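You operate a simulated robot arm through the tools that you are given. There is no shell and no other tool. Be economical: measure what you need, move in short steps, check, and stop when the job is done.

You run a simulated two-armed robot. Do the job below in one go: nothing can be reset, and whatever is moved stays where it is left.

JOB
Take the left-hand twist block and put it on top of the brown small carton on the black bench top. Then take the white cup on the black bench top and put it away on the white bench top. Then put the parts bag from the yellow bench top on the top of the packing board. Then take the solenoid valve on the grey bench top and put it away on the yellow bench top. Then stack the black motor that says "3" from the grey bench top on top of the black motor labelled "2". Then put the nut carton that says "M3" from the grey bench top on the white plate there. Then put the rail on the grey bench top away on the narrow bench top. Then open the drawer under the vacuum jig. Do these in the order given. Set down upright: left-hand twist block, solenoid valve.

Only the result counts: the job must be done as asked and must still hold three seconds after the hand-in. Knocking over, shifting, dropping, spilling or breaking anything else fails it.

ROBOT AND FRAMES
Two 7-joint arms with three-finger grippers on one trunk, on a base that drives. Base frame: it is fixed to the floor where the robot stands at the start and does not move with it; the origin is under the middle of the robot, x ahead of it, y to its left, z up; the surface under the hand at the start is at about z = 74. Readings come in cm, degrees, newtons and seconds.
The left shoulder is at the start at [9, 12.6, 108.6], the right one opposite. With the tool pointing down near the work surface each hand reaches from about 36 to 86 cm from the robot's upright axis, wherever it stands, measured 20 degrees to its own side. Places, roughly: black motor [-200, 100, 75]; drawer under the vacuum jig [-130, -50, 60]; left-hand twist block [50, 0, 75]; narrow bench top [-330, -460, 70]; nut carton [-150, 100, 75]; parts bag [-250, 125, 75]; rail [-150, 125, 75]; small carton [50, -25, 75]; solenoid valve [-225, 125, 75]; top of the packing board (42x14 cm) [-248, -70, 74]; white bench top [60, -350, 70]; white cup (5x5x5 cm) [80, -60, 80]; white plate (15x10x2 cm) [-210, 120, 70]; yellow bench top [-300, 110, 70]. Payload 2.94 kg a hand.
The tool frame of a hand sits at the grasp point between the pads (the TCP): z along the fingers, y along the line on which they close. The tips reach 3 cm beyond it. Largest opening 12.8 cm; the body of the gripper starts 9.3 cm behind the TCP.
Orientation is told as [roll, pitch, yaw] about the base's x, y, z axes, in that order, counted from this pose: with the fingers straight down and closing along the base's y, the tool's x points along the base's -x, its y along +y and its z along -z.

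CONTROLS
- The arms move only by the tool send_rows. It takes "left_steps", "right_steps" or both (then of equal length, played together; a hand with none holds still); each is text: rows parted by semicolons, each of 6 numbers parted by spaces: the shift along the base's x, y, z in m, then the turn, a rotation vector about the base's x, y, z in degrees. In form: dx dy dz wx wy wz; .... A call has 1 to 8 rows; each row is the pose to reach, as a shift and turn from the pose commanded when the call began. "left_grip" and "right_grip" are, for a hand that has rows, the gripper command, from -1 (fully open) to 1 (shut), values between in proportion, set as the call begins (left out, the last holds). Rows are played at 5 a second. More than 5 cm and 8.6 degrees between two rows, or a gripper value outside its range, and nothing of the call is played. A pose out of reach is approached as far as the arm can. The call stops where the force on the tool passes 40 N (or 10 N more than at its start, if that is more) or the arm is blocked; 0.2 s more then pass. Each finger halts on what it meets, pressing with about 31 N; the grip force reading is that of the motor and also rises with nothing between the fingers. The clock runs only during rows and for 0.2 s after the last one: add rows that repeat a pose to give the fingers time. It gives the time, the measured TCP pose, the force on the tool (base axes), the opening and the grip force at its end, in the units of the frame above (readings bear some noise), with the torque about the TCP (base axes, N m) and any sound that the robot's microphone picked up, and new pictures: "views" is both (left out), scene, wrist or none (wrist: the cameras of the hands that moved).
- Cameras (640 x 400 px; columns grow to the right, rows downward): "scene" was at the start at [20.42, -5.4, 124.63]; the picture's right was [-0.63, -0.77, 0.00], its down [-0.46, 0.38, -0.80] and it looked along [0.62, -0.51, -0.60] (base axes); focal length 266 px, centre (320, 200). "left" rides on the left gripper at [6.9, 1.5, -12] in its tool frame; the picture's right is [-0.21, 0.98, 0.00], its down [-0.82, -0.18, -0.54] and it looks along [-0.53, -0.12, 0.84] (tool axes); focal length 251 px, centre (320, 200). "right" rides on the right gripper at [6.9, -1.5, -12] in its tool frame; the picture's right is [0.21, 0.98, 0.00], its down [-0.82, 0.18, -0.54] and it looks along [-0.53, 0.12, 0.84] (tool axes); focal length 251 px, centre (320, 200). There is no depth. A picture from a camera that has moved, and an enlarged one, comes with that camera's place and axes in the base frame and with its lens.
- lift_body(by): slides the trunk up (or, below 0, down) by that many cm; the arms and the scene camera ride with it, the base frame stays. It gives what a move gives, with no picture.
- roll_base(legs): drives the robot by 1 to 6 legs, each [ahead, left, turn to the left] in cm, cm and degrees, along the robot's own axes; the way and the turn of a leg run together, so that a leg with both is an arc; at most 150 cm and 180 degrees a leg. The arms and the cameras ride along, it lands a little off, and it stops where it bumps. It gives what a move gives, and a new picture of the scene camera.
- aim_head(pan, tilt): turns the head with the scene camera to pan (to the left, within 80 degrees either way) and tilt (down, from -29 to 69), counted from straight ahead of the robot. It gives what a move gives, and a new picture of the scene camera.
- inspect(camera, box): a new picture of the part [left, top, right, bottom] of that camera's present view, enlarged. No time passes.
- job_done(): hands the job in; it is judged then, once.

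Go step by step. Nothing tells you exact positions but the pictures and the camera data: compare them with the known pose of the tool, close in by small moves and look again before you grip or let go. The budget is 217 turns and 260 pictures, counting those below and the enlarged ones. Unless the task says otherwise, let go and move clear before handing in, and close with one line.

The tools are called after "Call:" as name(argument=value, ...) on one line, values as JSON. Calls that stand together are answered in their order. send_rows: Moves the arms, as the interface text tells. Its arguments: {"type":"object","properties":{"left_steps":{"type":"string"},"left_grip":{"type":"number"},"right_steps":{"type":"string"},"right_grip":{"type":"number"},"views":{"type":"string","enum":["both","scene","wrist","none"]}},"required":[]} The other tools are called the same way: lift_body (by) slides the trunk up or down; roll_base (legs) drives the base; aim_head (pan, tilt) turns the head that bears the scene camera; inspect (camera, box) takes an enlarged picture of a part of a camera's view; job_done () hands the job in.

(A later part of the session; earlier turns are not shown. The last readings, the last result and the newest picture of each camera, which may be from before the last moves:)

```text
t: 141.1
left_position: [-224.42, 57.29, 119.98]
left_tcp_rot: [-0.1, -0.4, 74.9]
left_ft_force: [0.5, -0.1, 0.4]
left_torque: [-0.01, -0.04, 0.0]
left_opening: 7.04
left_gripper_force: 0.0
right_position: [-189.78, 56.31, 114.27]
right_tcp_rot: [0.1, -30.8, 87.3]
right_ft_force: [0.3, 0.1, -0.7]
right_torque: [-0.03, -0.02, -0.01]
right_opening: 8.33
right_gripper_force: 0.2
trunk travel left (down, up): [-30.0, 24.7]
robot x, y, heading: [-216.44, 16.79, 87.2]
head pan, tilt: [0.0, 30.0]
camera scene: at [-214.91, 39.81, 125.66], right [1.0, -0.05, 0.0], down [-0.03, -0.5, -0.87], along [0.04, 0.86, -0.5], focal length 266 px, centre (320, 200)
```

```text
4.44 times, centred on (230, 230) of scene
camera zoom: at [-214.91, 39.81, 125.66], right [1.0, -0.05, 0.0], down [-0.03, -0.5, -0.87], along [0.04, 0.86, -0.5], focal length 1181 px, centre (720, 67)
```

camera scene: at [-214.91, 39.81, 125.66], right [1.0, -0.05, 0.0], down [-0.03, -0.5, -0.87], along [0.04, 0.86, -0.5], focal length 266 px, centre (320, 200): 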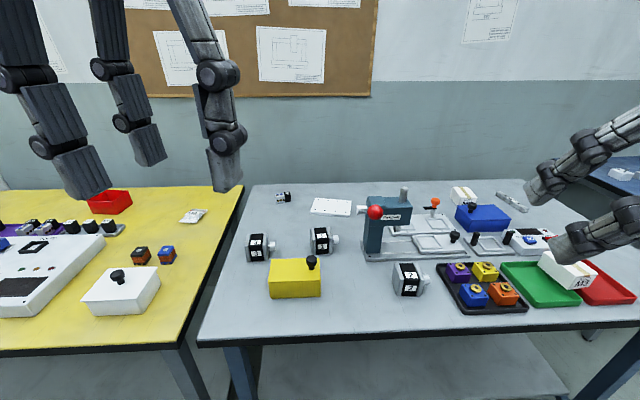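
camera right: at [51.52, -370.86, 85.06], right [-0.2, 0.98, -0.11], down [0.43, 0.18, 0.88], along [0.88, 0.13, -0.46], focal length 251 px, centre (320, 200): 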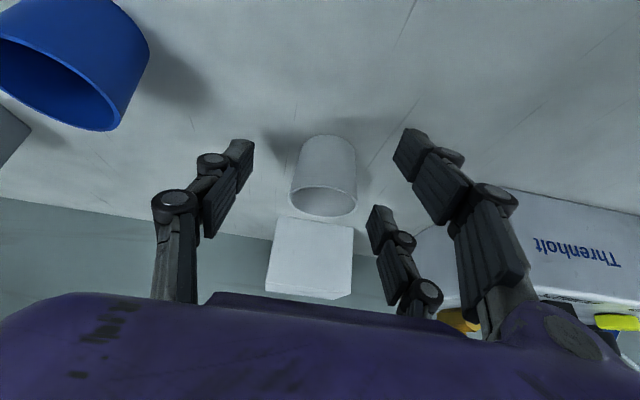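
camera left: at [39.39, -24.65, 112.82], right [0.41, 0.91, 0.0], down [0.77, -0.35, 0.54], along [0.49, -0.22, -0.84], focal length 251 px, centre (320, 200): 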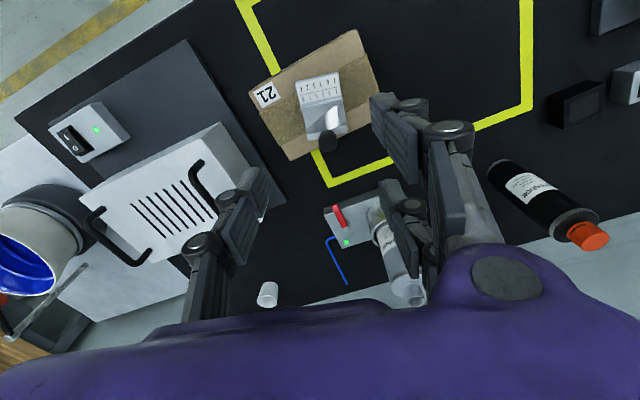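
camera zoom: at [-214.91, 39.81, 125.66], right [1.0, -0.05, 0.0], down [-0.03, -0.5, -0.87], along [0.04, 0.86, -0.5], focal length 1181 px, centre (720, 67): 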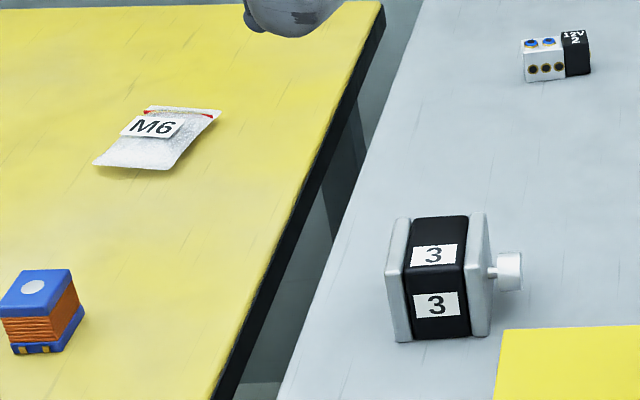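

Bag is at about [-255,119], roughly 6×8 cm, yaw −8°. I'll use the left hand, moving the base to about [-229,42].

Call:
roll_base(legs=[[0, 12, 2.8], [24, 0, 0]])

Call:
aim_head(pan=20, tilt=45)

```text
t: 144.3
left_position: [-238.55, 81.73, 119.98]
left_tcp_rot: [-0.1, -0.4, 77.9]
left_ft_force: [0.5, 0.7, 0.2]
left_torque: [-0.01, 0.02, 0.01]
left_opening: 7.05
left_gripper_force: 0.0
right_position: [-203.77, 82.46, 114.21]
right_tcp_rot: [0.1, -30.8, 90.1]
right_ft_force: [0.8, 0.4, -0.8]
right_torque: [-0.02, -0.02, 0.03]
right_opening: 8.32
right_gripper_force: 0.1
trunk travel left (down, up): [-30.0, 24.7]
robot x, y, heading: [-228.15, 41.9, 89.6]
head pan, tilt: [0.0, 30.0]
camera scene: at [-228.09, 64.77, 125.66], right [1.0, 0.0, 0.0], down [0.0, -0.5, -0.87], along [0.0, 0.87, -0.5], focal length 266 px, centre (320, 200)
```

scene: 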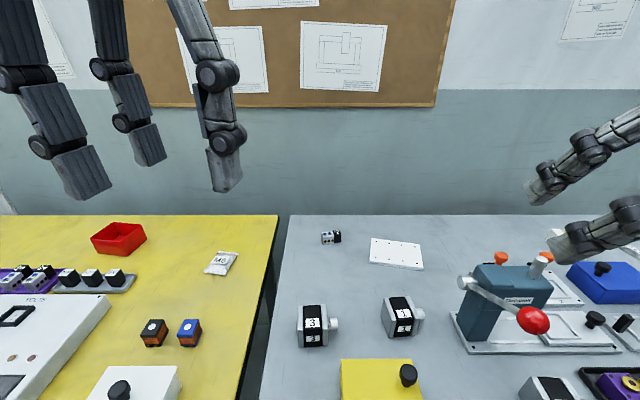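

```text
t: 145.1
left_position: [-238.51, 81.62, 120.04]
left_tcp_rot: [-0.1, -0.4, 77.8]
left_ft_force: [-1.2, 0.0, 0.7]
left_torque: [0.02, -0.01, 0.0]
left_opening: 7.04
left_gripper_force: 0.0
right_position: [-203.76, 82.52, 114.24]
right_tcp_rot: [0.1, -30.8, 90.1]
right_ft_force: [-0.8, 0.6, -0.5]
right_torque: [0.0, -0.01, -0.01]
right_opening: 8.32
right_gripper_force: 0.1
trunk travel left (down, up): [-30.0, 24.7]
robot x, y, heading: [-228.37, 42.17, 90.0]
head pan, tilt: [20.0, 45.0]
camera scene: at [-230.12, 63.92, 124.07], right [0.97, 0.24, 0.0], down [0.15, -0.63, -0.76], along [-0.18, 0.74, -0.65], focal length 266 px, centre (320, 200)
```

scene: 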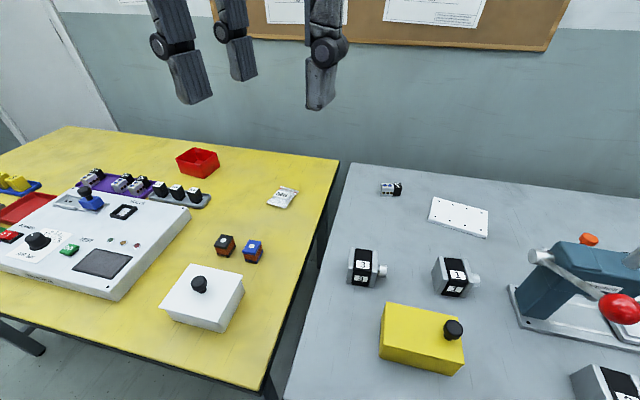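

Call:
send_rows(left_steps="-0.017 0.0355 -0.025 0 0 0.5; -0.034 0.071 -0.05 0 0 1; -0.051 0.1065 -0.075 0 0 1.5; -0.068 0.142 -0.1 0 0 2; -0.085 0.1775 -0.125 0 0 2.5; -0.102 0.213 -0.15 0 0 3; -0.119 0.2485 -0.175 0 0 3.6; -0.135 0.284 -0.2 0 0 3.6", left_grip=-0.6, views="wrist")

```text
t: 146.9
left_position: [-252.08, 110.4, 100.0]
left_tcp_rot: [-0.2, -0.3, 81.4]
left_ft_force: [-0.4, -0.1, 0.9]
left_torque: [-0.02, -0.01, 0.03]
left_opening: 10.24
left_gripper_force: 0.1
right_position: [-203.73, 82.58, 114.21]
right_tcp_rot: [0.1, -30.7, 90.2]
right_ft_force: [-1.2, 0.0, 0.5]
right_torque: [-0.01, 0.01, 0.01]
right_opening: 8.32
right_gripper_force: 0.0
trunk travel left (down, up): [-30.0, 24.7]
robot x, y, heading: [-228.5, 41.69, 89.6]
head pan, tilt: [20.0, 45.0]
camera left: at [-254.56, 103.87, 111.98], right [-0.93, 0.36, 0.0], down [0.3, 0.78, 0.55], along [0.2, 0.51, -0.84], focal length 251 px, centre (320, 200)
```

left: 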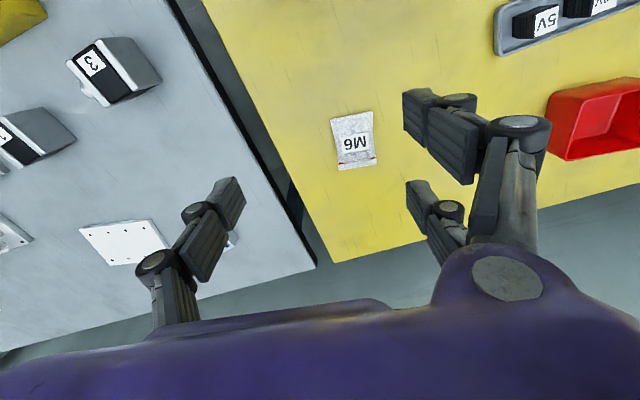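

Call:
send_rows(left_steps="-0.012 0.04 -0.025 0 0 0; -0.024 0.079 -0.05 0 0 0; -0.024 0.079 -0.1 0 0 0; -0.024 0.079 -0.15 0 0 0; -0.024 0.079 -0.19 0 0 0; -0.024 0.079 -0.215 0 0 0; -0.024 0.079 -0.215 0 0 0", left_grip=-0.4, views="both")

```text
t: 148.5
left_position: [-254.25, 118.26, 78.06]
left_tcp_rot: [-0.1, -0.4, 81.4]
left_ft_force: [0.2, -0.1, -0.6]
left_torque: [0.03, -0.04, 0.04]
left_opening: 8.95
left_gripper_force: 0.0
right_position: [-203.86, 82.48, 114.29]
right_tcp_rot: [0.1, -30.8, 90.2]
right_ft_force: [0.0, -0.4, 0.2]
right_torque: [0.01, -0.01, 0.0]
right_opening: 8.34
right_gripper_force: 0.0
trunk travel left (down, up): [-30.0, 24.7]
robot x, y, heading: [-228.18, 42.0, 89.7]
head pan, tilt: [20.0, 45.0]
camera scene: at [-230.86, 63.34, 123.4], right [0.94, 0.34, 0.0], down [0.24, -0.66, -0.71], along [-0.24, 0.67, -0.71], focal length 266 px, centre (320, 200)
camera left: at [-256.79, 111.53, 90.15], right [-0.93, 0.36, 0.0], down [0.3, 0.78, 0.55], along [0.2, 0.51, -0.84], focal length 251 px, centre (320, 200)
```

scene: 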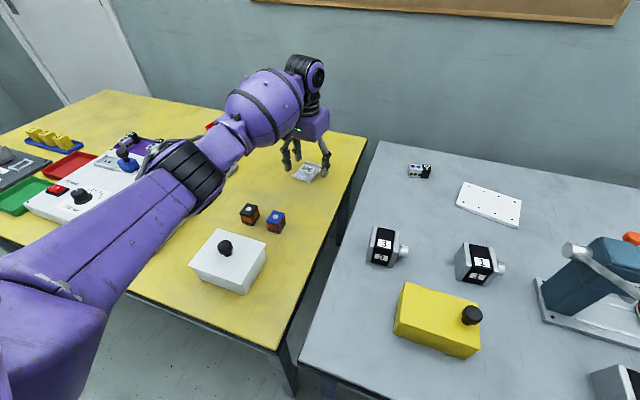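
left: 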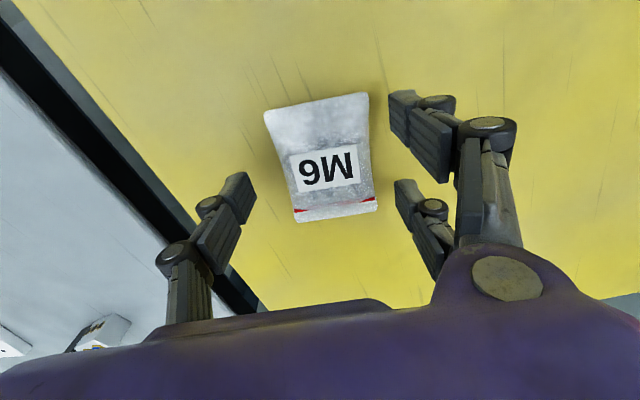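

Call:
send_rows(left_steps="0 0 -0.004 0 0 0; 0 0 -0.008 0 0 0; 0 0 -0.008 0 0 0", views="none")

Call:
send_rows(left_steps="0 0 0 0 0 0; 0 0 0 0 0 0; 0 0 0 0 0 0; 0 0 0 0 0 0", left_grip=1, views="wrist")

```text
t: 149.3
left_position: [-254.37, 118.06, 77.5]
left_tcp_rot: [0.0, -0.4, 81.4]
left_ft_force: [0.9, -0.2, 0.1]
left_torque: [0.01, -0.03, -0.01]
left_opening: 8.96
left_gripper_force: 0.1
right_position: [-203.87, 82.47, 114.29]
right_tcp_rot: [0.1, -30.8, 90.2]
right_ft_force: [0.2, 0.0, -0.5]
right_torque: [0.0, -0.03, 0.02]
right_opening: 8.31
right_gripper_force: 0.1
trunk travel left (down, up): [-30.0, 24.7]
robot x, y, heading: [-228.14, 41.99, 90.0]
head pan, tilt: [20.0, 45.0]
```

```text
t: 150.3
left_position: [-254.45, 118.22, 77.59]
left_tcp_rot: [-0.2, -0.4, 81.4]
left_ft_force: [-1.0, 0.5, 0.6]
left_torque: [0.05, -0.03, -0.03]
left_opening: 5.73
left_gripper_force: 30.4
right_position: [-203.73, 82.46, 114.3]
right_tcp_rot: [0.1, -30.8, 90.1]
right_ft_force: [0.1, 0.4, -0.5]
right_torque: [-0.01, 0.03, -0.03]
right_opening: 8.31
right_gripper_force: 0.1
trunk travel left (down, up): [-30.0, 24.7]
robot x, y, heading: [-228.0, 41.88, 90.0]
head pan, tilt: [20.0, 45.0]
camera left: at [-256.93, 111.38, 89.57], right [-0.93, 0.36, 0.0], down [0.3, 0.78, 0.55], along [0.2, 0.51, -0.84], focal length 251 px, centre (320, 200)
```

left: 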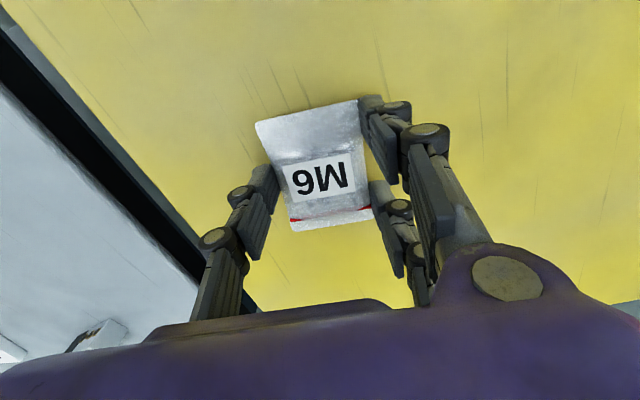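

Gripped at 5.7 cm. I lift it.

Call:
send_rows(left_steps="0 0 0.04 0 0 0; 0 0 0.08 0 0 0; 0 -0.01 0.12 0 0 0; 0.01 -0.04 0.16 0 0 0; 0.02 -0.08 0.18 0 0 0; 0.03 -0.12 0.2 0 0 0; 0.04 -0.16 0.22 0 0 0; 0.05 -0.2 0.24 0 0 0", views="wrist")

```text
refused: row 4 steps farther than a row can; nothing moved
```

Call:
send_rows(left_steps="0 0 0.04 0 0 0; 0 0 0.08 0 0 0; 0 -0.01 0.12 0 0 0; 0.01 -0.035 0.15 0 0 0; 0.02 -0.07 0.17 0 0 0; 0.03 -0.11 0.19 0 0 0; 0.04 -0.15 0.21 0 0 0; 0.05 -0.19 0.23 0 0 0", views="wrist")

```text
t: 152.1
left_position: [-249.31, 98.82, 100.56]
left_tcp_rot: [0.1, -0.4, 81.6]
left_ft_force: [0.4, 0.2, -0.2]
left_torque: [0.03, 0.0, -0.02]
left_opening: 5.73
left_gripper_force: 31.3
right_position: [-203.92, 82.41, 114.3]
right_tcp_rot: [0.1, -30.8, 90.3]
right_ft_force: [-0.2, -0.9, -0.4]
right_torque: [0.03, -0.01, 0.0]
right_opening: 8.33
right_gripper_force: 0.1
trunk travel left (down, up): [-30.0, 24.7]
robot x, y, heading: [-228.19, 41.94, 90.1]
head pan, tilt: [20.0, 45.0]
camera left: at [-251.76, 92.08, 112.54], right [-0.93, 0.36, 0.0], down [0.3, 0.78, 0.55], along [0.19, 0.51, -0.84], focal length 251 px, centre (320, 200)
```

left: 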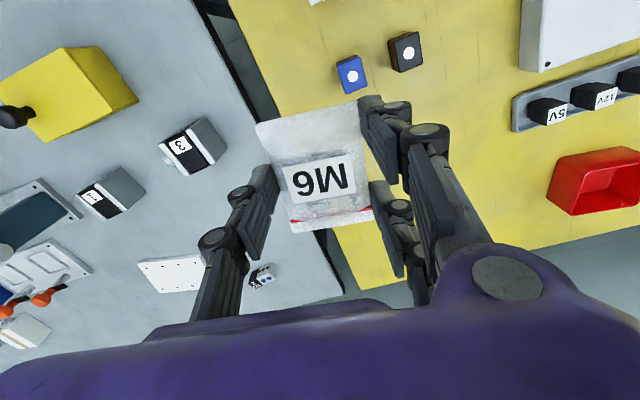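

Bag held. I tuck the arm, back up and turn to face the green bench with the packing board.

Call:
send_rows(left_steps="0.01 -0.035 0.03 0 0 0; 0.02 -0.07 0.06 0 0 0; 0.03 -0.11 0.09 0 0 0; 0.04 -0.15 0.1 0 0 0; 0.04 -0.18 0.1 0 0 0; 0.04 -0.18 0.1 0 0 0", views="none")

Call:
roll_base(legs=[[-22, 0, 0], [0, 0, 180]])

Call:
aim_head(pan=10, tilt=35)

```text
refused: row 3 steps farther than a row can; nothing moved
```

```text
t: 161.2
left_position: [-204.7, -36.55, 100.52]
left_tcp_rot: [-0.1, -0.4, -96.1]
left_ft_force: [0.6, 1.2, -0.9]
left_torque: [0.0, 0.03, -0.04]
left_opening: 5.69
left_gripper_force: 30.6
right_position: [-251.04, -21.94, 114.28]
right_tcp_rot: [0.2, -30.8, -87.4]
right_ft_force: [0.7, 0.1, -0.4]
right_torque: [0.0, -0.01, 0.0]
right_opening: 8.33
right_gripper_force: 0.0
trunk travel left (down, up): [-30.0, 24.7]
robot x, y, heading: [-228.09, 19.39, -87.8]
head pan, tilt: [20.0, 45.0]
camera scene: at [-224.53, -1.48, 123.4], right [-0.93, -0.38, 0.0], down [-0.27, 0.65, -0.71], along [0.27, -0.65, -0.71], focal length 266 px, centre (320, 200)
```

scene: 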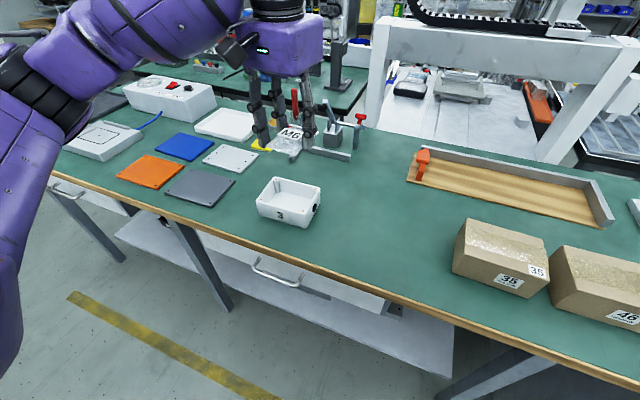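

```text
t: 161.9
left_position: [-204.83, -36.53, 100.44]
left_tcp_rot: [-0.1, -0.4, -96.3]
left_ft_force: [0.2, -1.1, -0.1]
left_torque: [0.01, -0.03, 0.02]
left_opening: 5.7
left_gripper_force: 31.2
right_position: [-250.84, -21.97, 114.25]
right_tcp_rot: [0.1, -30.9, -87.4]
right_ft_force: [0.6, 0.3, 0.4]
right_torque: [0.03, 0.0, 0.05]
right_opening: 8.32
right_gripper_force: 0.0
trunk travel left (down, up): [-30.0, 24.7]
robot x, y, heading: [-228.29, 19.55, -87.5]
head pan, tilt: [10.0, 35.0]
camera scene: at [-225.74, -2.56, 124.87], right [-0.98, -0.21, 0.0], down [-0.12, 0.56, -0.82], along [0.17, -0.8, -0.57], focal length 266 px, centre (320, 200)
```

scene: 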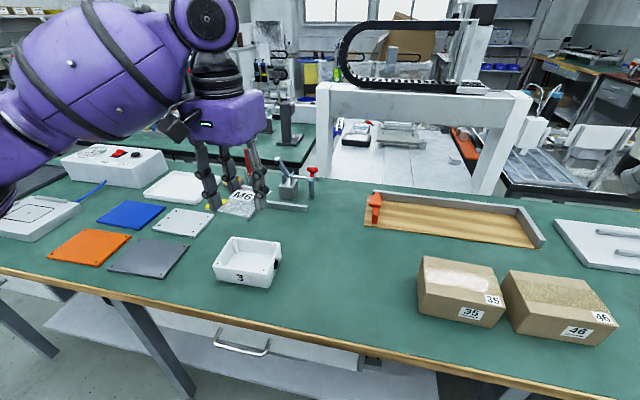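

The packing board (wood with grey ledge) is centred near [-249,-71]. I align the base so the left hand can set the bag on its left part.

Call:
roll_base(legs=[[0, -38, -2.3], [17, 0, 0]])

Call:
inspect(camera="left", box=[0, 0, 640, 400])

```text
t: 167.0
left_position: [-245.82, -55.28, 100.41]
left_tcp_rot: [-0.1, -0.4, -98.5]
left_ft_force: [0.3, -0.9, -0.3]
left_torque: [0.02, 0.05, 0.05]
left_opening: 5.71
left_gripper_force: 31.1
right_position: [-291.3, -39.01, 114.28]
right_tcp_rot: [0.1, -30.8, -89.7]
right_ft_force: [0.1, -0.1, -0.2]
right_torque: [0.02, -0.01, 0.03]
right_opening: 8.33
right_gripper_force: 0.0
trunk travel left (down, up): [-30.0, 24.7]
robot x, y, heading: [-267.16, 1.67, -90.2]
head pan, tilt: [10.0, 35.0]
camera scene: at [-265.37, -20.62, 124.87], right [-0.98, -0.17, 0.0], down [-0.1, 0.57, -0.82], along [0.14, -0.81, -0.57], focal length 266 px, centre (320, 200)
```

scene: 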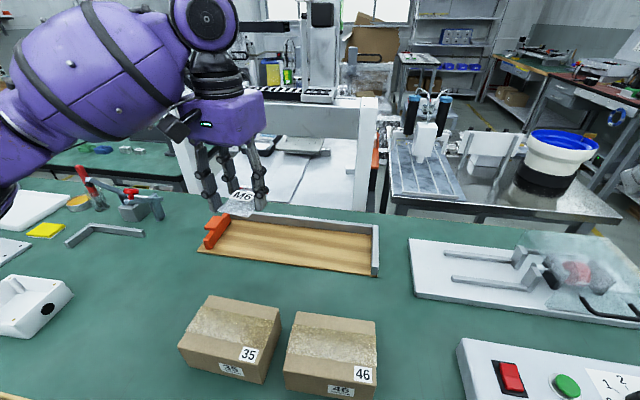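

```text
1.00 times, centred on (320, 200) of left (not enlarged: the box is as wide or as high as the picture)
camera zoom: at [-243.27, -48.64, 112.49], right [0.93, -0.36, 0.0], down [-0.3, -0.78, 0.55], along [-0.19, -0.51, -0.84], focal length 251 px, centre (320, 200)
```

zoom: 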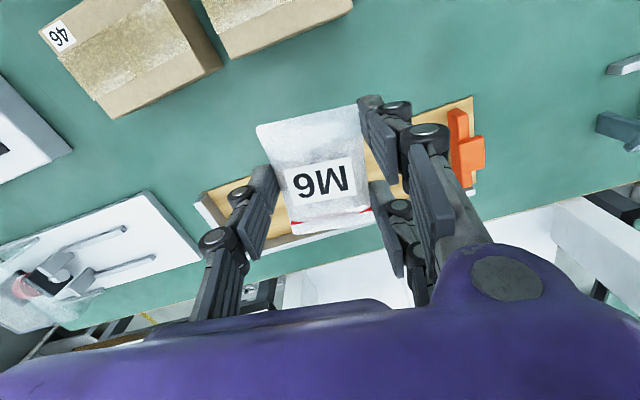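

Call:
send_rows(left_steps="0.005 -0.04 0 0 0 2; 0.01 -0.08 0 0 0 4; 0.015 -0.12 0 0 0 6; 0.018 -0.147 -0.02 0 0 8.5; 0.018 -0.147 -0.06 0 0 8.5; 0.018 -0.147 -0.1 0 0 8.5; 0.018 -0.147 -0.14 0 0 8.5; 0.018 -0.147 -0.175 0 0 8.5", views="both")

```text
t: 168.8
left_position: [-244.16, -69.89, 82.96]
left_tcp_rot: [-0.2, -0.3, -90.0]
left_ft_force: [0.9, 0.0, -1.1]
left_torque: [0.03, 0.01, 0.0]
left_opening: 5.73
left_gripper_force: 30.7
right_position: [-291.42, -39.06, 114.3]
right_tcp_rot: [0.1, -30.8, -89.7]
right_ft_force: [0.9, 0.0, 0.7]
right_torque: [0.03, -0.02, 0.02]
right_opening: 8.32
right_gripper_force: 0.0
trunk travel left (down, up): [-30.0, 24.7]
robot x, y, heading: [-266.86, 1.7, -90.0]
head pan, tilt: [10.0, 35.0]
camera scene: at [-265.36, -20.61, 124.87], right [-0.98, -0.17, 0.0], down [-0.1, 0.57, -0.82], along [0.14, -0.81, -0.57], focal length 266 px, centre (320, 200)
camera left: at [-242.51, -62.95, 95.0], right [0.98, -0.21, 0.0], down [-0.18, -0.82, 0.55], along [-0.12, -0.53, -0.84], focal length 251 px, centre (320, 200)
```

scene: 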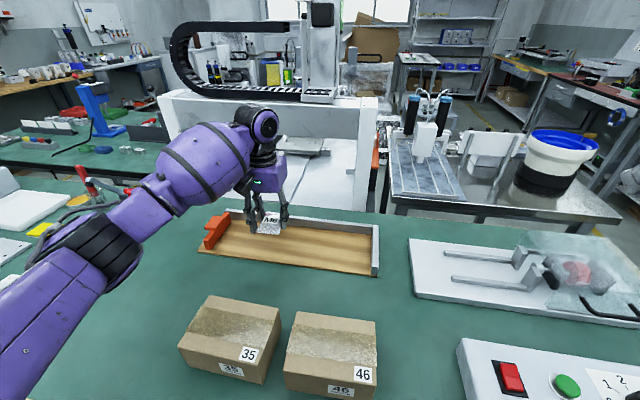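
left: 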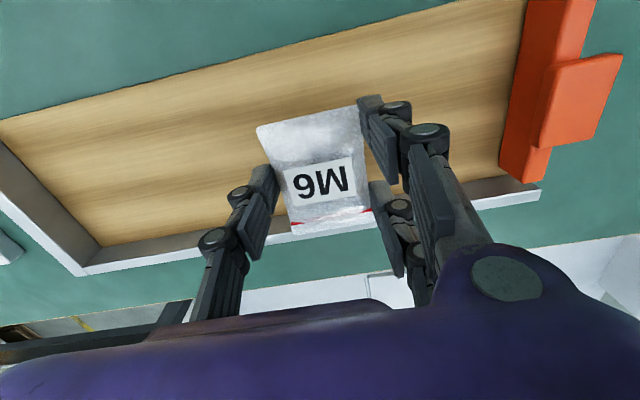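

Call:
send_rows(left_steps="0 0.008 -0.015 0 0 0; 0 0.008 -0.025 0 0 0; 0 0.008 -0.031 0 0 0; 0 0.008 -0.035 0 0 0; 0 0.008 -0.039 0 0 0; 0 0.008 -0.043 0 0 0; 0 0.008 -0.043 0 0 0", views="wrist")

```text
t: 170.4
left_position: [-244.03, -69.11, 78.91]
left_tcp_rot: [-0.1, -0.4, -89.9]
left_ft_force: [0.3, -0.1, -0.7]
left_torque: [0.0, -0.02, -0.04]
left_opening: 5.71
left_gripper_force: 31.1
right_position: [-291.37, -38.91, 114.3]
right_tcp_rot: [0.2, -30.9, -89.7]
right_ft_force: [0.1, -0.6, -0.6]
right_torque: [-0.02, 0.03, -0.03]
right_opening: 8.31
right_gripper_force: 0.1
trunk travel left (down, up): [-30.0, 24.7]
robot x, y, heading: [-266.91, 1.47, -89.9]
head pan, tilt: [10.0, 35.0]
camera left: at [-242.43, -62.17, 90.78], right [0.98, -0.21, 0.0], down [-0.18, -0.82, 0.55], along [-0.12, -0.53, -0.84], focal length 251 px, centre (320, 200)
```

left: 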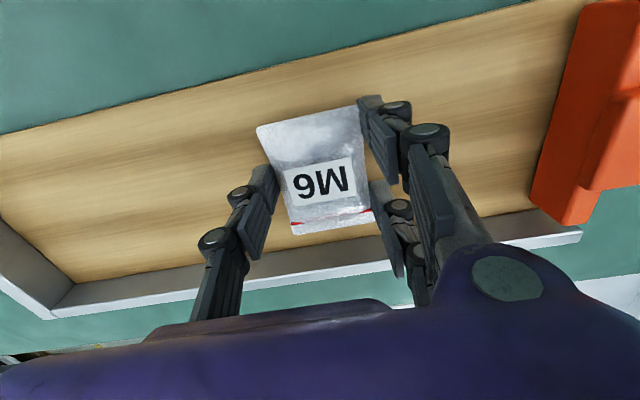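

Call:
send_rows(left_steps="0 0 -0.003 0 0 0; 0 0 -0.006 0 0 0; 0 0 -0.009 0 0 0; 0 0 -0.012 0 0 0; 0 0 -0.014 0 0 0; 0 0 -0.014 0 0 0", views="none")

```text
t: 171.8
left_position: [-243.99, -69.22, 77.68]
left_tcp_rot: [0.0, -0.7, -90.0]
left_ft_force: [2.8, -4.8, 21.7]
left_torque: [-0.22, -0.09, 0.05]
left_opening: 5.71
left_gripper_force: 31.0
right_position: [-291.37, -38.81, 114.31]
right_tcp_rot: [0.1, -30.9, -89.6]
right_ft_force: [0.3, 0.5, -0.3]
right_torque: [-0.04, 0.03, 0.0]
right_opening: 8.32
right_gripper_force: 0.0
trunk travel left (down, up): [-30.0, 24.7]
robot x, y, heading: [-266.94, 1.52, -89.9]
head pan, tilt: [10.0, 35.0]
```

Contact. I ease up a bit, open, and lift away.

Call:
send_rows(left_steps="0 0 0.001 0 0 0; 0 0 0.001 0 0 0; 0 0 0.001 0 0 0; 0 0 0.001 0 0 0", left_grip=-0.3, views="none")

Call:
send_rows(left_steps="0 0 0.04 0 0 0; 0 0 0.08 0 0 0; 0 0 0.12 0 0 0; 0 0 0.16 0 0 0; 0 0.02 0.2 0 0 0; 0 0.05 0.23 0 0 0; 0 0.09 0.26 0 0 0; 0 0.12 0.3 0 0 0", views="both")

```text
t: 172.8
left_position: [-243.91, -69.27, 77.53]
left_tcp_rot: [-0.1, -0.4, -90.0]
left_ft_force: [-0.6, -0.6, 0.1]
left_torque: [-0.01, 0.03, 0.0]
left_opening: 8.31
left_gripper_force: 0.1
right_position: [-291.29, -38.97, 114.28]
right_tcp_rot: [0.1, -30.8, -89.7]
right_ft_force: [-0.2, -1.3, 0.2]
right_torque: [-0.02, -0.02, 0.0]
right_opening: 8.34
right_gripper_force: 0.1
trunk travel left (down, up): [-30.0, 24.7]
robot x, y, heading: [-267.17, 1.73, -90.1]
head pan, tilt: [10.0, 35.0]
```

```text
t: 174.6
left_position: [-243.85, -57.08, 107.71]
left_tcp_rot: [0.0, -0.3, -90.0]
left_ft_force: [-0.2, 0.4, -0.9]
left_torque: [-0.01, -0.03, -0.01]
left_opening: 8.33
left_gripper_force: 0.1
right_position: [-291.42, -38.85, 114.23]
right_tcp_rot: [0.0, -31.0, -89.7]
right_ft_force: [-0.7, 0.7, 0.4]
right_torque: [0.03, -0.01, 0.0]
right_opening: 8.32
right_gripper_force: 0.0
trunk travel left (down, up): [-30.0, 24.7]
robot x, y, heading: [-266.89, 1.96, -90.3]
head pan, tilt: [10.0, 35.0]
camera scene: at [-265.4, -20.44, 124.9], right [-0.98, -0.17, 0.0], down [-0.1, 0.56, -0.82], along [0.14, -0.81, -0.57], focal length 266 px, centre (320, 200)
camera left: at [-242.3, -50.06, 119.69], right [0.98, -0.21, 0.0], down [-0.18, -0.82, 0.55], along [-0.12, -0.53, -0.84], focal length 251 px, centre (320, 200)
```

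scene: 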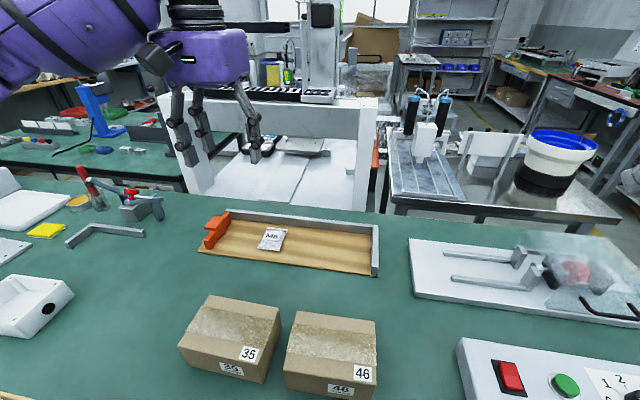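
left: 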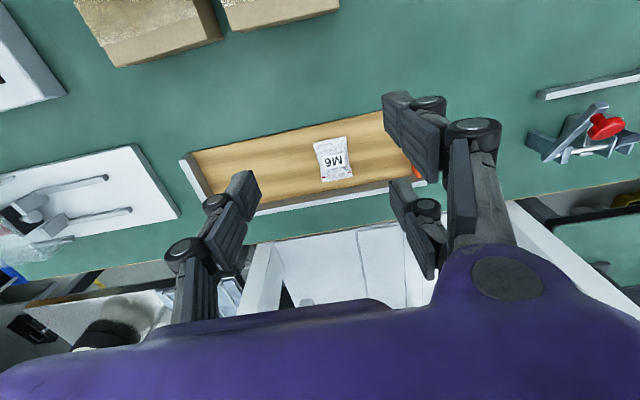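

Bag is on the board. Now back up and turn to the grey bench for the solenoid valve.

Call:
send_rows(left_steps="0 0.04 0.01 0 0 0; 0 0.08 0.02 0 0 0; 0 0.12 0.03 0 0 0; 0 0.15 0.04 0 0 0; 0 0.15 0.04 0 0 0", views="none")

Call:
roll_base(legs=[[-19, 0, 0], [0, 0, 180], [0, -68, 0]])

Call:
aim_head(pan=10, tilt=35)

```text
t: 175.8
left_position: [-243.67, -42.33, 111.42]
left_tcp_rot: [0.0, -0.2, -90.0]
left_ft_force: [0.2, 0.3, -0.5]
left_torque: [0.01, -0.01, -0.02]
left_opening: 8.32
left_gripper_force: 0.0
right_position: [-291.39, -38.91, 114.27]
right_tcp_rot: [0.2, -30.8, -89.7]
right_ft_force: [1.2, 0.7, 0.3]
right_torque: [0.0, 0.0, 0.0]
right_opening: 8.35
right_gripper_force: 0.1
trunk travel left (down, up): [-30.0, 24.7]
robot x, y, heading: [-267.11, 1.47, -90.0]
head pan, tilt: [10.0, 35.0]
```

```text
t: 190.6
left_position: [-218.14, 60.8, 111.58]
left_tcp_rot: [-0.1, -0.5, 84.9]
left_ft_force: [0.2, 0.7, 0.3]
left_torque: [-0.01, -0.03, 0.0]
left_opening: 8.32
left_gripper_force: 0.0
right_position: [-171.03, 53.14, 114.16]
right_tcp_rot: [0.0, -30.8, 85.2]
right_ft_force: [-0.3, 0.9, 0.8]
right_torque: [-0.02, 0.03, -0.01]
right_opening: 8.31
right_gripper_force: 0.0
trunk travel left (down, up): [-30.0, 24.7]
robot x, y, heading: [-199.0, 14.99, 84.5]
head pan, tilt: [10.0, 35.0]
camera scene: at [-198.27, 37.39, 124.88], right [1.0, 0.08, 0.0], down [0.05, -0.57, -0.82], along [-0.07, 0.82, -0.57], focal length 266 px, centre (320, 200)
```

scene: 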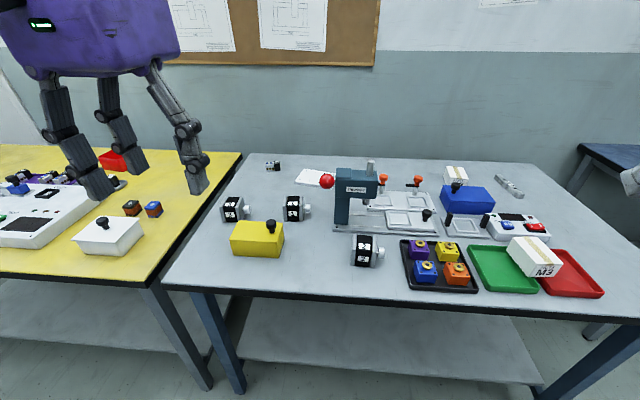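

```text
t: 191.2
left_position: [-218.11, 60.74, 111.49]
left_tcp_rot: [0.1, -0.4, 84.9]
left_ft_force: [-0.7, 0.2, -0.3]
left_torque: [0.0, 0.03, -0.01]
left_opening: 8.31
left_gripper_force: 0.1
right_position: [-170.96, 53.2, 114.22]
right_tcp_rot: [0.1, -30.8, 85.3]
right_ft_force: [-0.3, 0.1, 0.7]
right_torque: [-0.01, 0.0, -0.01]
right_opening: 8.3
right_gripper_force: 0.1
trunk travel left (down, up): [-30.0, 24.7]
robot x, y, heading: [-199.07, 14.98, 84.8]
head pan, tilt: [10.0, 35.0]
camera scene: at [-198.27, 37.39, 124.88], right [1.0, 0.08, 0.0], down [0.05, -0.57, -0.82], along [-0.07, 0.82, -0.57], focal length 266 px, centre (320, 200)
```

scene: 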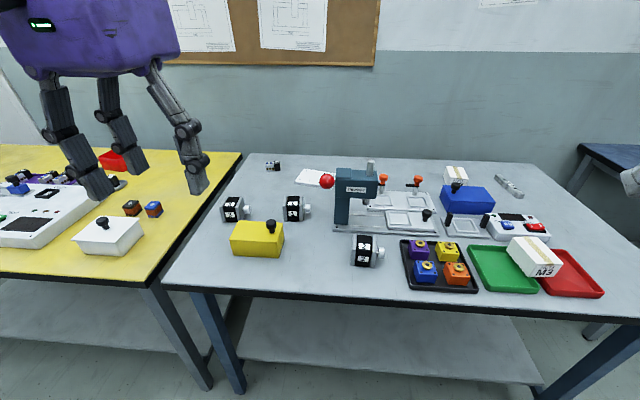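

I move up close to the bench, squared to it, and bring the left hand forward, tilted.

Call:
roll_base(legs=[[0, 0, 5.3], [28, 0, 0]])

Call:
aim_head(pan=15, tilt=40)

```text
t: 193.6
left_position: [-221.95, 86.7, 111.44]
left_tcp_rot: [0.0, -0.4, 89.8]
left_ft_force: [0.7, -1.2, 0.6]
left_torque: [-0.02, 0.02, 0.01]
left_opening: 8.3
left_gripper_force: 0.1
right_position: [-174.28, 83.21, 114.22]
right_tcp_rot: [0.1, -30.8, 90.2]
right_ft_force: [-0.7, -0.1, 0.1]
right_torque: [-0.02, 0.01, 0.0]
right_opening: 8.32
right_gripper_force: 0.0
trunk travel left (down, up): [-30.0, 24.7]
robot x, y, heading: [-198.57, 42.72, 90.0]
head pan, tilt: [10.0, 35.0]
camera scene: at [-200.23, 65.1, 124.88], right [0.99, 0.17, 0.0], down [0.1, -0.57, -0.82], along [-0.14, 0.81, -0.57], focal length 266 px, centre (320, 200)
```

scene: 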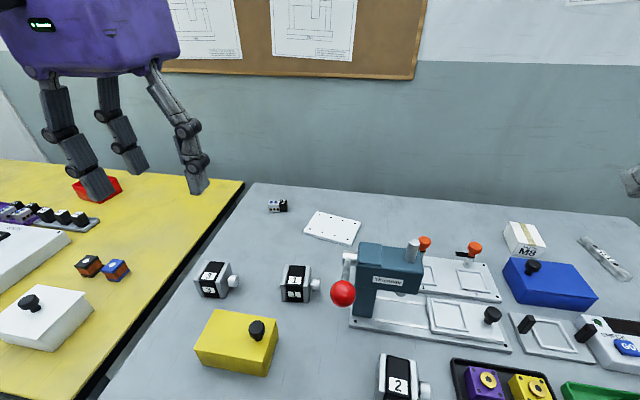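

```text
t: 194.3
left_position: [-222.03, 86.59, 111.52]
left_tcp_rot: [0.0, -0.4, 89.9]
left_ft_force: [0.6, 0.2, 0.0]
left_torque: [0.02, 0.0, -0.01]
left_opening: 8.36
left_gripper_force: 0.1
right_position: [-174.41, 83.33, 114.22]
right_tcp_rot: [0.2, -30.8, 90.2]
right_ft_force: [0.3, 0.5, -0.7]
right_torque: [0.01, 0.0, -0.01]
right_opening: 8.32
right_gripper_force: 0.1
trunk travel left (down, up): [-30.0, 24.7]
robot x, y, heading: [-198.95, 42.81, 89.6]
head pan, tilt: [15.0, 40.0]
camera scene: at [-200.9, 64.63, 124.12], right [0.97, 0.26, 0.0], down [0.16, -0.62, -0.77], along [-0.2, 0.74, -0.64], focal length 266 px, centre (320, 200)
```

scene: 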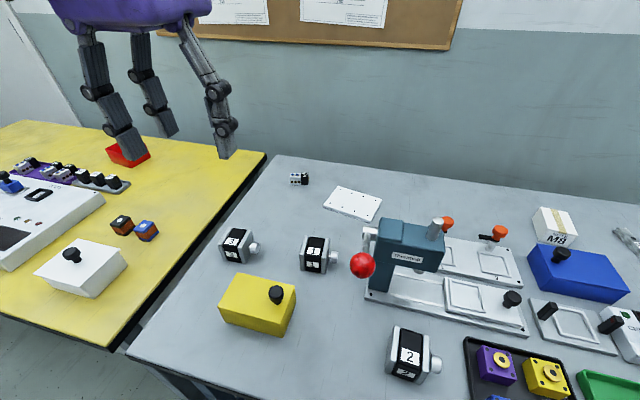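

Valve is at about [-225,128.6]. I lower the trunk 10 cm and bring the left hand forward with a 30° tilt.

Call:
lift_body(by=-10)

Call:
send_rows(left_steps="-0.004 0.04 -0.01 4 0 0; -0.008 0.08 -0.02 8 0 0; -0.012 0.12 -0.035 12 0 0; -0.016 0.16 -0.05 16 0 0; -0.02 0.20 -0.065 20 0 0; -0.024 0.24 -0.08 24 0 0; -0.028 0.28 -0.1 28 0 0; -0.03 0.31 -0.125 30 0 0", left_grip=-0.3, views="wrist")

```text
t: 195.6
left_position: [-221.99, 86.56, 101.48]
left_tcp_rot: [-0.1, -0.3, 89.9]
left_ft_force: [0.3, -0.1, -0.6]
left_torque: [0.01, -0.01, 0.0]
left_opening: 8.34
left_gripper_force: 0.1
right_position: [-174.31, 83.13, 104.25]
right_tcp_rot: [0.2, -31.0, 90.1]
right_ft_force: [0.0, -0.6, 0.8]
right_torque: [0.03, 0.01, 0.0]
right_opening: 8.33
right_gripper_force: 0.2
trunk travel left (down, up): [-20.0, 34.7]
robot x, y, heading: [-198.59, 42.76, 90.0]
head pan, tilt: [15.0, 40.0]
```

```text
t: 197.4
left_position: [-224.96, 117.93, 88.86]
left_tcp_rot: [0.1, -30.4, 89.8]
left_ft_force: [-0.5, 0.4, 0.0]
left_torque: [-0.01, 0.02, -0.01]
left_opening: 8.33
left_gripper_force: 0.0
right_position: [-174.46, 83.27, 104.28]
right_tcp_rot: [0.0, -30.8, 90.2]
right_ft_force: [-1.5, -0.1, 0.5]
right_torque: [-0.01, 0.0, -0.03]
right_opening: 8.32
right_gripper_force: 0.0
trunk travel left (down, up): [-20.0, 34.7]
robot x, y, heading: [-198.65, 42.54, 89.9]
head pan, tilt: [15.0, 40.0]
camera left: at [-226.59, 105.96, 95.71], right [-0.98, 0.19, 0.11], down [0.18, 0.43, 0.88], along [0.12, 0.88, -0.46], focal length 251 px, centre (320, 200)
```

left: 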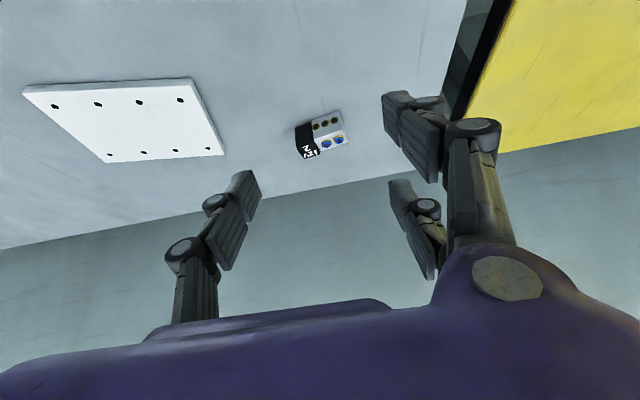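

Call:
send_rows(left_steps="0.002 0.03 -0.035 0 0 0; 0.003 0.06 -0.07 0 0 0; 0.003 0.08 -0.095 0 0 0; 0.003 0.095 -0.107 0 0 0; 0.003 0.095 -0.107 0 0 0", left_grip=-0.3, views="wrist")

```text
t: 198.6
left_position: [-224.75, 126.99, 78.3]
left_tcp_rot: [0.0, -30.4, 90.0]
left_ft_force: [0.0, -0.5, 0.2]
left_torque: [0.02, 0.0, -0.02]
left_opening: 8.31
left_gripper_force: 0.0
right_position: [-174.35, 83.18, 104.25]
right_tcp_rot: [0.1, -30.9, 90.3]
right_ft_force: [-0.1, 0.5, 0.3]
right_torque: [0.01, 0.03, 0.01]
right_opening: 8.3
right_gripper_force: 0.1
trunk travel left (down, up): [-20.0, 34.7]
robot x, y, heading: [-198.71, 42.62, 90.0]
head pan, tilt: [15.0, 40.0]
camera left: at [-226.17, 115.16, 85.11], right [-0.98, 0.19, 0.11], down [0.18, 0.43, 0.88], along [0.12, 0.88, -0.46], focal length 251 px, centre (320, 200)
```

left: 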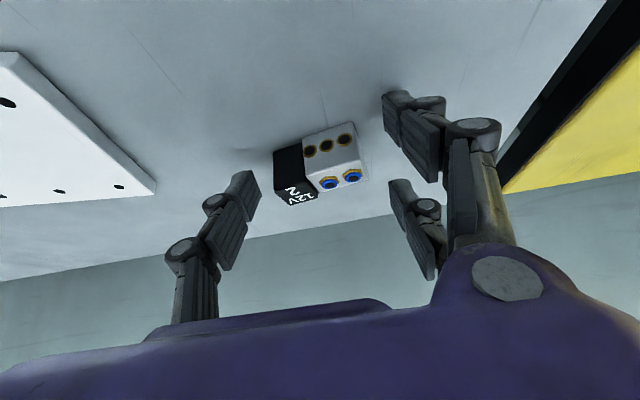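

Call:
send_rows(left_steps="0 0.002 -0.002 0 0 0; 0 0.002 -0.002 0 0 0; 0 0.002 -0.002 0 0 0; 0 0.002 -0.002 0 0 0", left_grip=1, views="wrist")

```text
t: 199.6
left_position: [-224.79, 127.33, 78.35]
left_tcp_rot: [0.0, -30.7, 89.9]
left_ft_force: [-8.0, 3.0, 19.2]
left_torque: [-0.12, 0.87, -0.13]
left_opening: 5.44
left_gripper_force: 31.1
right_position: [-174.47, 83.05, 104.41]
right_tcp_rot: [0.1, -30.9, 90.2]
right_ft_force: [-0.6, 0.6, 0.5]
right_torque: [0.02, -0.02, -0.04]
right_opening: 8.33
right_gripper_force: 0.1
trunk travel left (down, up): [-20.0, 34.7]
robot x, y, heading: [-198.87, 42.77, 90.1]
head pan, tilt: [15.0, 40.0]
camera left: at [-226.36, 115.28, 85.24], right [-0.98, 0.19, 0.11], down [0.18, 0.43, 0.88], along [0.12, 0.88, -0.45], focal length 251 px, centre (320, 200)
```

left: 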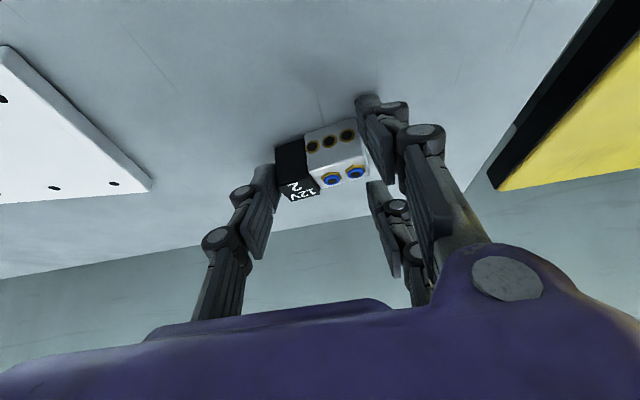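

Gripped at 5.4 cm. I lift it straight up and check.

Call:
send_rows(left_steps="0 0 0.03 0 0 0; 0 -0.01 0.07 0 0 0; 0 -0.02 0.11 0 0 0; -0.02 -0.04 0.14 0 0 0; -0.02 -0.04 0.14 0 0 0", views="both")

```text
t: 200.8
left_position: [-226.67, 123.39, 91.89]
left_tcp_rot: [-0.1, -30.4, 89.8]
left_ft_force: [-0.2, 0.1, -1.6]
left_torque: [0.0, 0.01, 0.01]
left_opening: 5.45
left_gripper_force: 32.0
right_position: [-174.29, 83.3, 104.23]
right_tcp_rot: [0.1, -30.7, 90.2]
right_ft_force: [0.2, -0.5, -1.0]
right_torque: [0.02, 0.03, -0.01]
right_opening: 8.34
right_gripper_force: 0.0
trunk travel left (down, up): [-20.0, 34.7]
robot x, y, heading: [-198.42, 42.57, 89.7]
head pan, tilt: [15.0, 40.0]
camera scene: at [-200.85, 67.72, 113.65], right [0.97, 0.26, 0.0], down [0.16, -0.62, -0.77], along [-0.2, 0.74, -0.64], focal length 266 px, centre (320, 200)
camera left: at [-228.19, 111.32, 98.87], right [-0.98, 0.19, 0.11], down [0.18, 0.44, 0.88], along [0.12, 0.88, -0.46], focal length 251 px, centre (320, 200)
```

scene: 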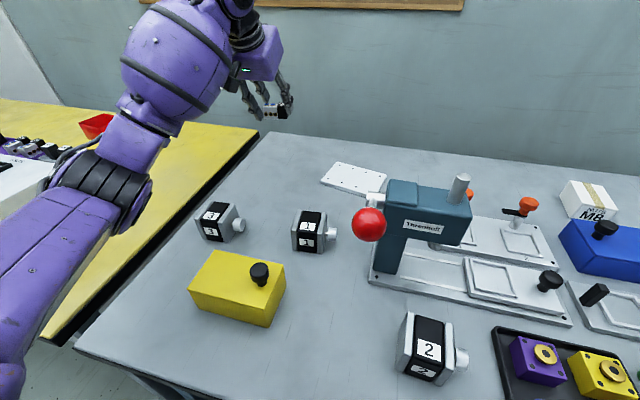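
left: 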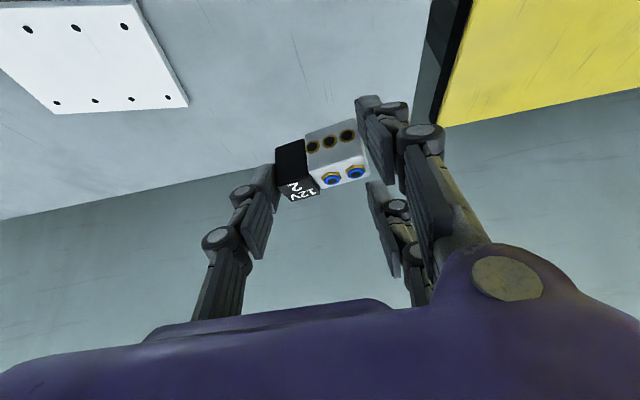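

Valve is held upright. I raise the trunk for arm clearance and slide left to the yellow bench.

Call:
lift_body(by=15)

Call:
roll_base(legs=[[0, 29, 0]])

```text
t: 202.6
left_position: [-226.68, 123.43, 106.93]
left_tcp_rot: [0.0, -30.2, 89.9]
left_ft_force: [-0.5, 0.5, -1.1]
left_torque: [0.02, 0.0, 0.01]
left_opening: 5.45
left_gripper_force: 30.7
right_position: [-174.41, 83.19, 119.19]
right_tcp_rot: [0.1, -30.8, 90.2]
right_ft_force: [-0.3, 0.9, 0.2]
right_torque: [-0.03, 0.0, 0.02]
right_opening: 8.34
right_gripper_force: 0.0
trunk travel left (down, up): [-35.0, 19.7]
robot x, y, heading: [-198.76, 42.72, 89.9]
head pan, tilt: [15.0, 40.0]
```

```text
t: 205.7
left_position: [-256.67, 122.94, 107.13]
left_tcp_rot: [-0.1, -30.4, 90.3]
left_ft_force: [-0.2, 0.1, -0.7]
left_torque: [-0.01, -0.02, 0.0]
left_opening: 5.4
left_gripper_force: 30.7
right_position: [-203.95, 83.34, 119.29]
right_tcp_rot: [0.1, -30.8, 90.8]
right_ft_force: [0.0, -0.5, 0.3]
right_torque: [0.0, -0.02, -0.03]
right_opening: 8.33
right_gripper_force: 0.1
trunk travel left (down, up): [-35.0, 19.7]
robot x, y, heading: [-228.1, 42.35, 90.4]
head pan, tilt: [15.0, 40.0]
camera scene: at [-230.16, 63.35, 129.0], right [0.96, 0.27, 0.0], down [0.17, -0.62, -0.77], along [-0.2, 0.74, -0.64], focal length 266 px, centre (320, 200)
```

scene: 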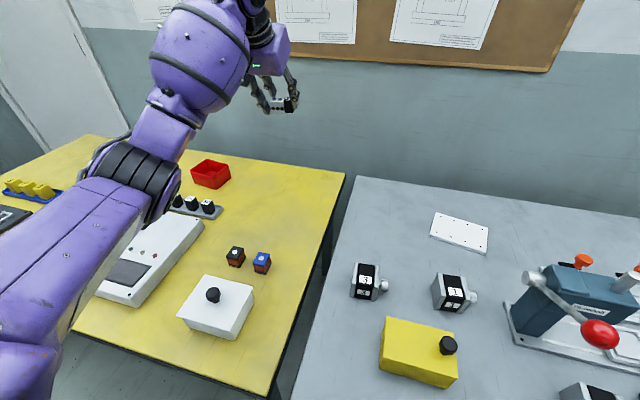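

Call:
send_rows(left_steps="0.005 -0.02 -0.04 0 0 0; 0.01 -0.04 -0.08 0 0 0; 0.017 -0.06 -0.12 0 0 0; 0.017 -0.065 -0.16 0 0 0; 0.017 -0.065 -0.2 0 0 0; 0.017 -0.065 -0.24 0 0 0; 0.017 -0.065 -0.26 0 0 0; 0.017 -0.065 -0.26 0 0 0", views="both")

```text
t: 207.5
left_position: [-254.88, 116.46, 80.99]
left_tcp_rot: [0.0, -30.5, 90.4]
left_ft_force: [-0.2, 0.5, -0.5]
left_torque: [0.0, 0.0, -0.03]
left_opening: 5.45
left_gripper_force: 31.3
right_position: [-203.82, 83.36, 119.33]
right_tcp_rot: [0.1, -30.8, 90.8]
right_ft_force: [-0.2, 0.2, -0.7]
right_torque: [0.0, 0.06, -0.01]
right_opening: 8.33
right_gripper_force: 0.1
trunk travel left (down, up): [-35.0, 19.7]
robot x, y, heading: [-228.18, 42.86, 90.3]
head pan, tilt: [15.0, 40.0]
camera scene: at [-230.14, 63.34, 129.01], right [0.96, 0.27, 0.0], down [0.17, -0.62, -0.77], along [-0.2, 0.74, -0.64], focal length 266 px, centre (320, 200)
camera left: at [-256.27, 104.48, 87.94], right [-0.98, 0.18, 0.11], down [0.18, 0.44, 0.88], along [0.11, 0.88, -0.46], focal length 251 px, centre (320, 200)
```

scene: 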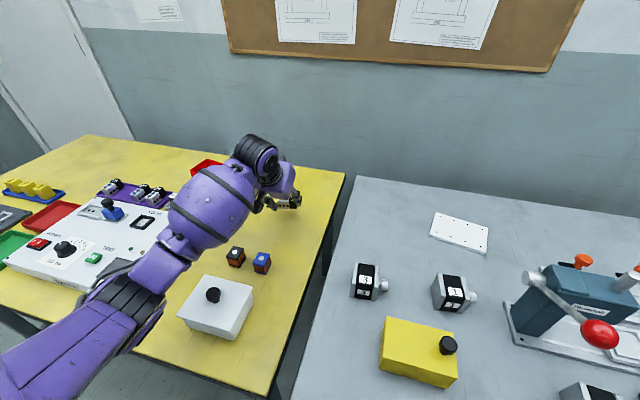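
left: 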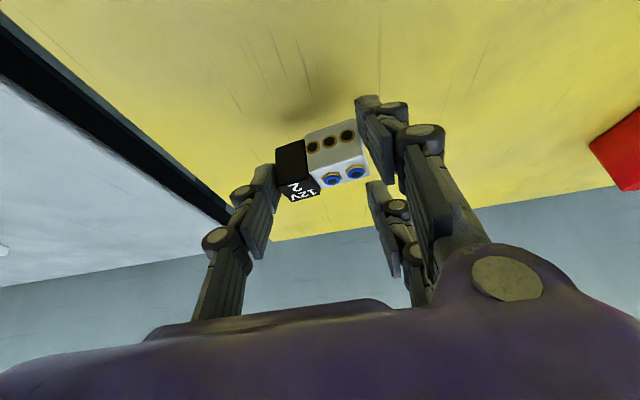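

Call:
send_rows(left_steps="0 0 -0.01 0 0 0; 0 0 -0.018 0 0 0; 0 0 -0.022 0 0 0; 0 0 -0.025 0 0 0; 0 0 -0.028 0 0 0; 0 0 -0.028 0 0 0", views="none")

```text
t: 208.9
left_position: [-254.84, 116.36, 78.4]
left_tcp_rot: [0.0, -30.6, 90.4]
left_ft_force: [0.5, 0.1, 3.9]
left_torque: [0.07, 0.2, -0.02]
left_opening: 5.45
left_gripper_force: 31.3
right_position: [-203.87, 83.31, 119.29]
right_tcp_rot: [0.1, -30.9, 90.8]
right_ft_force: [0.1, 0.1, 0.5]
right_torque: [-0.02, 0.01, 0.0]
right_opening: 8.31
right_gripper_force: 0.0
trunk travel left (down, up): [-35.0, 19.7]
robot x, y, heading: [-228.0, 42.65, 90.3]
head pan, tilt: [15.0, 40.0]
```

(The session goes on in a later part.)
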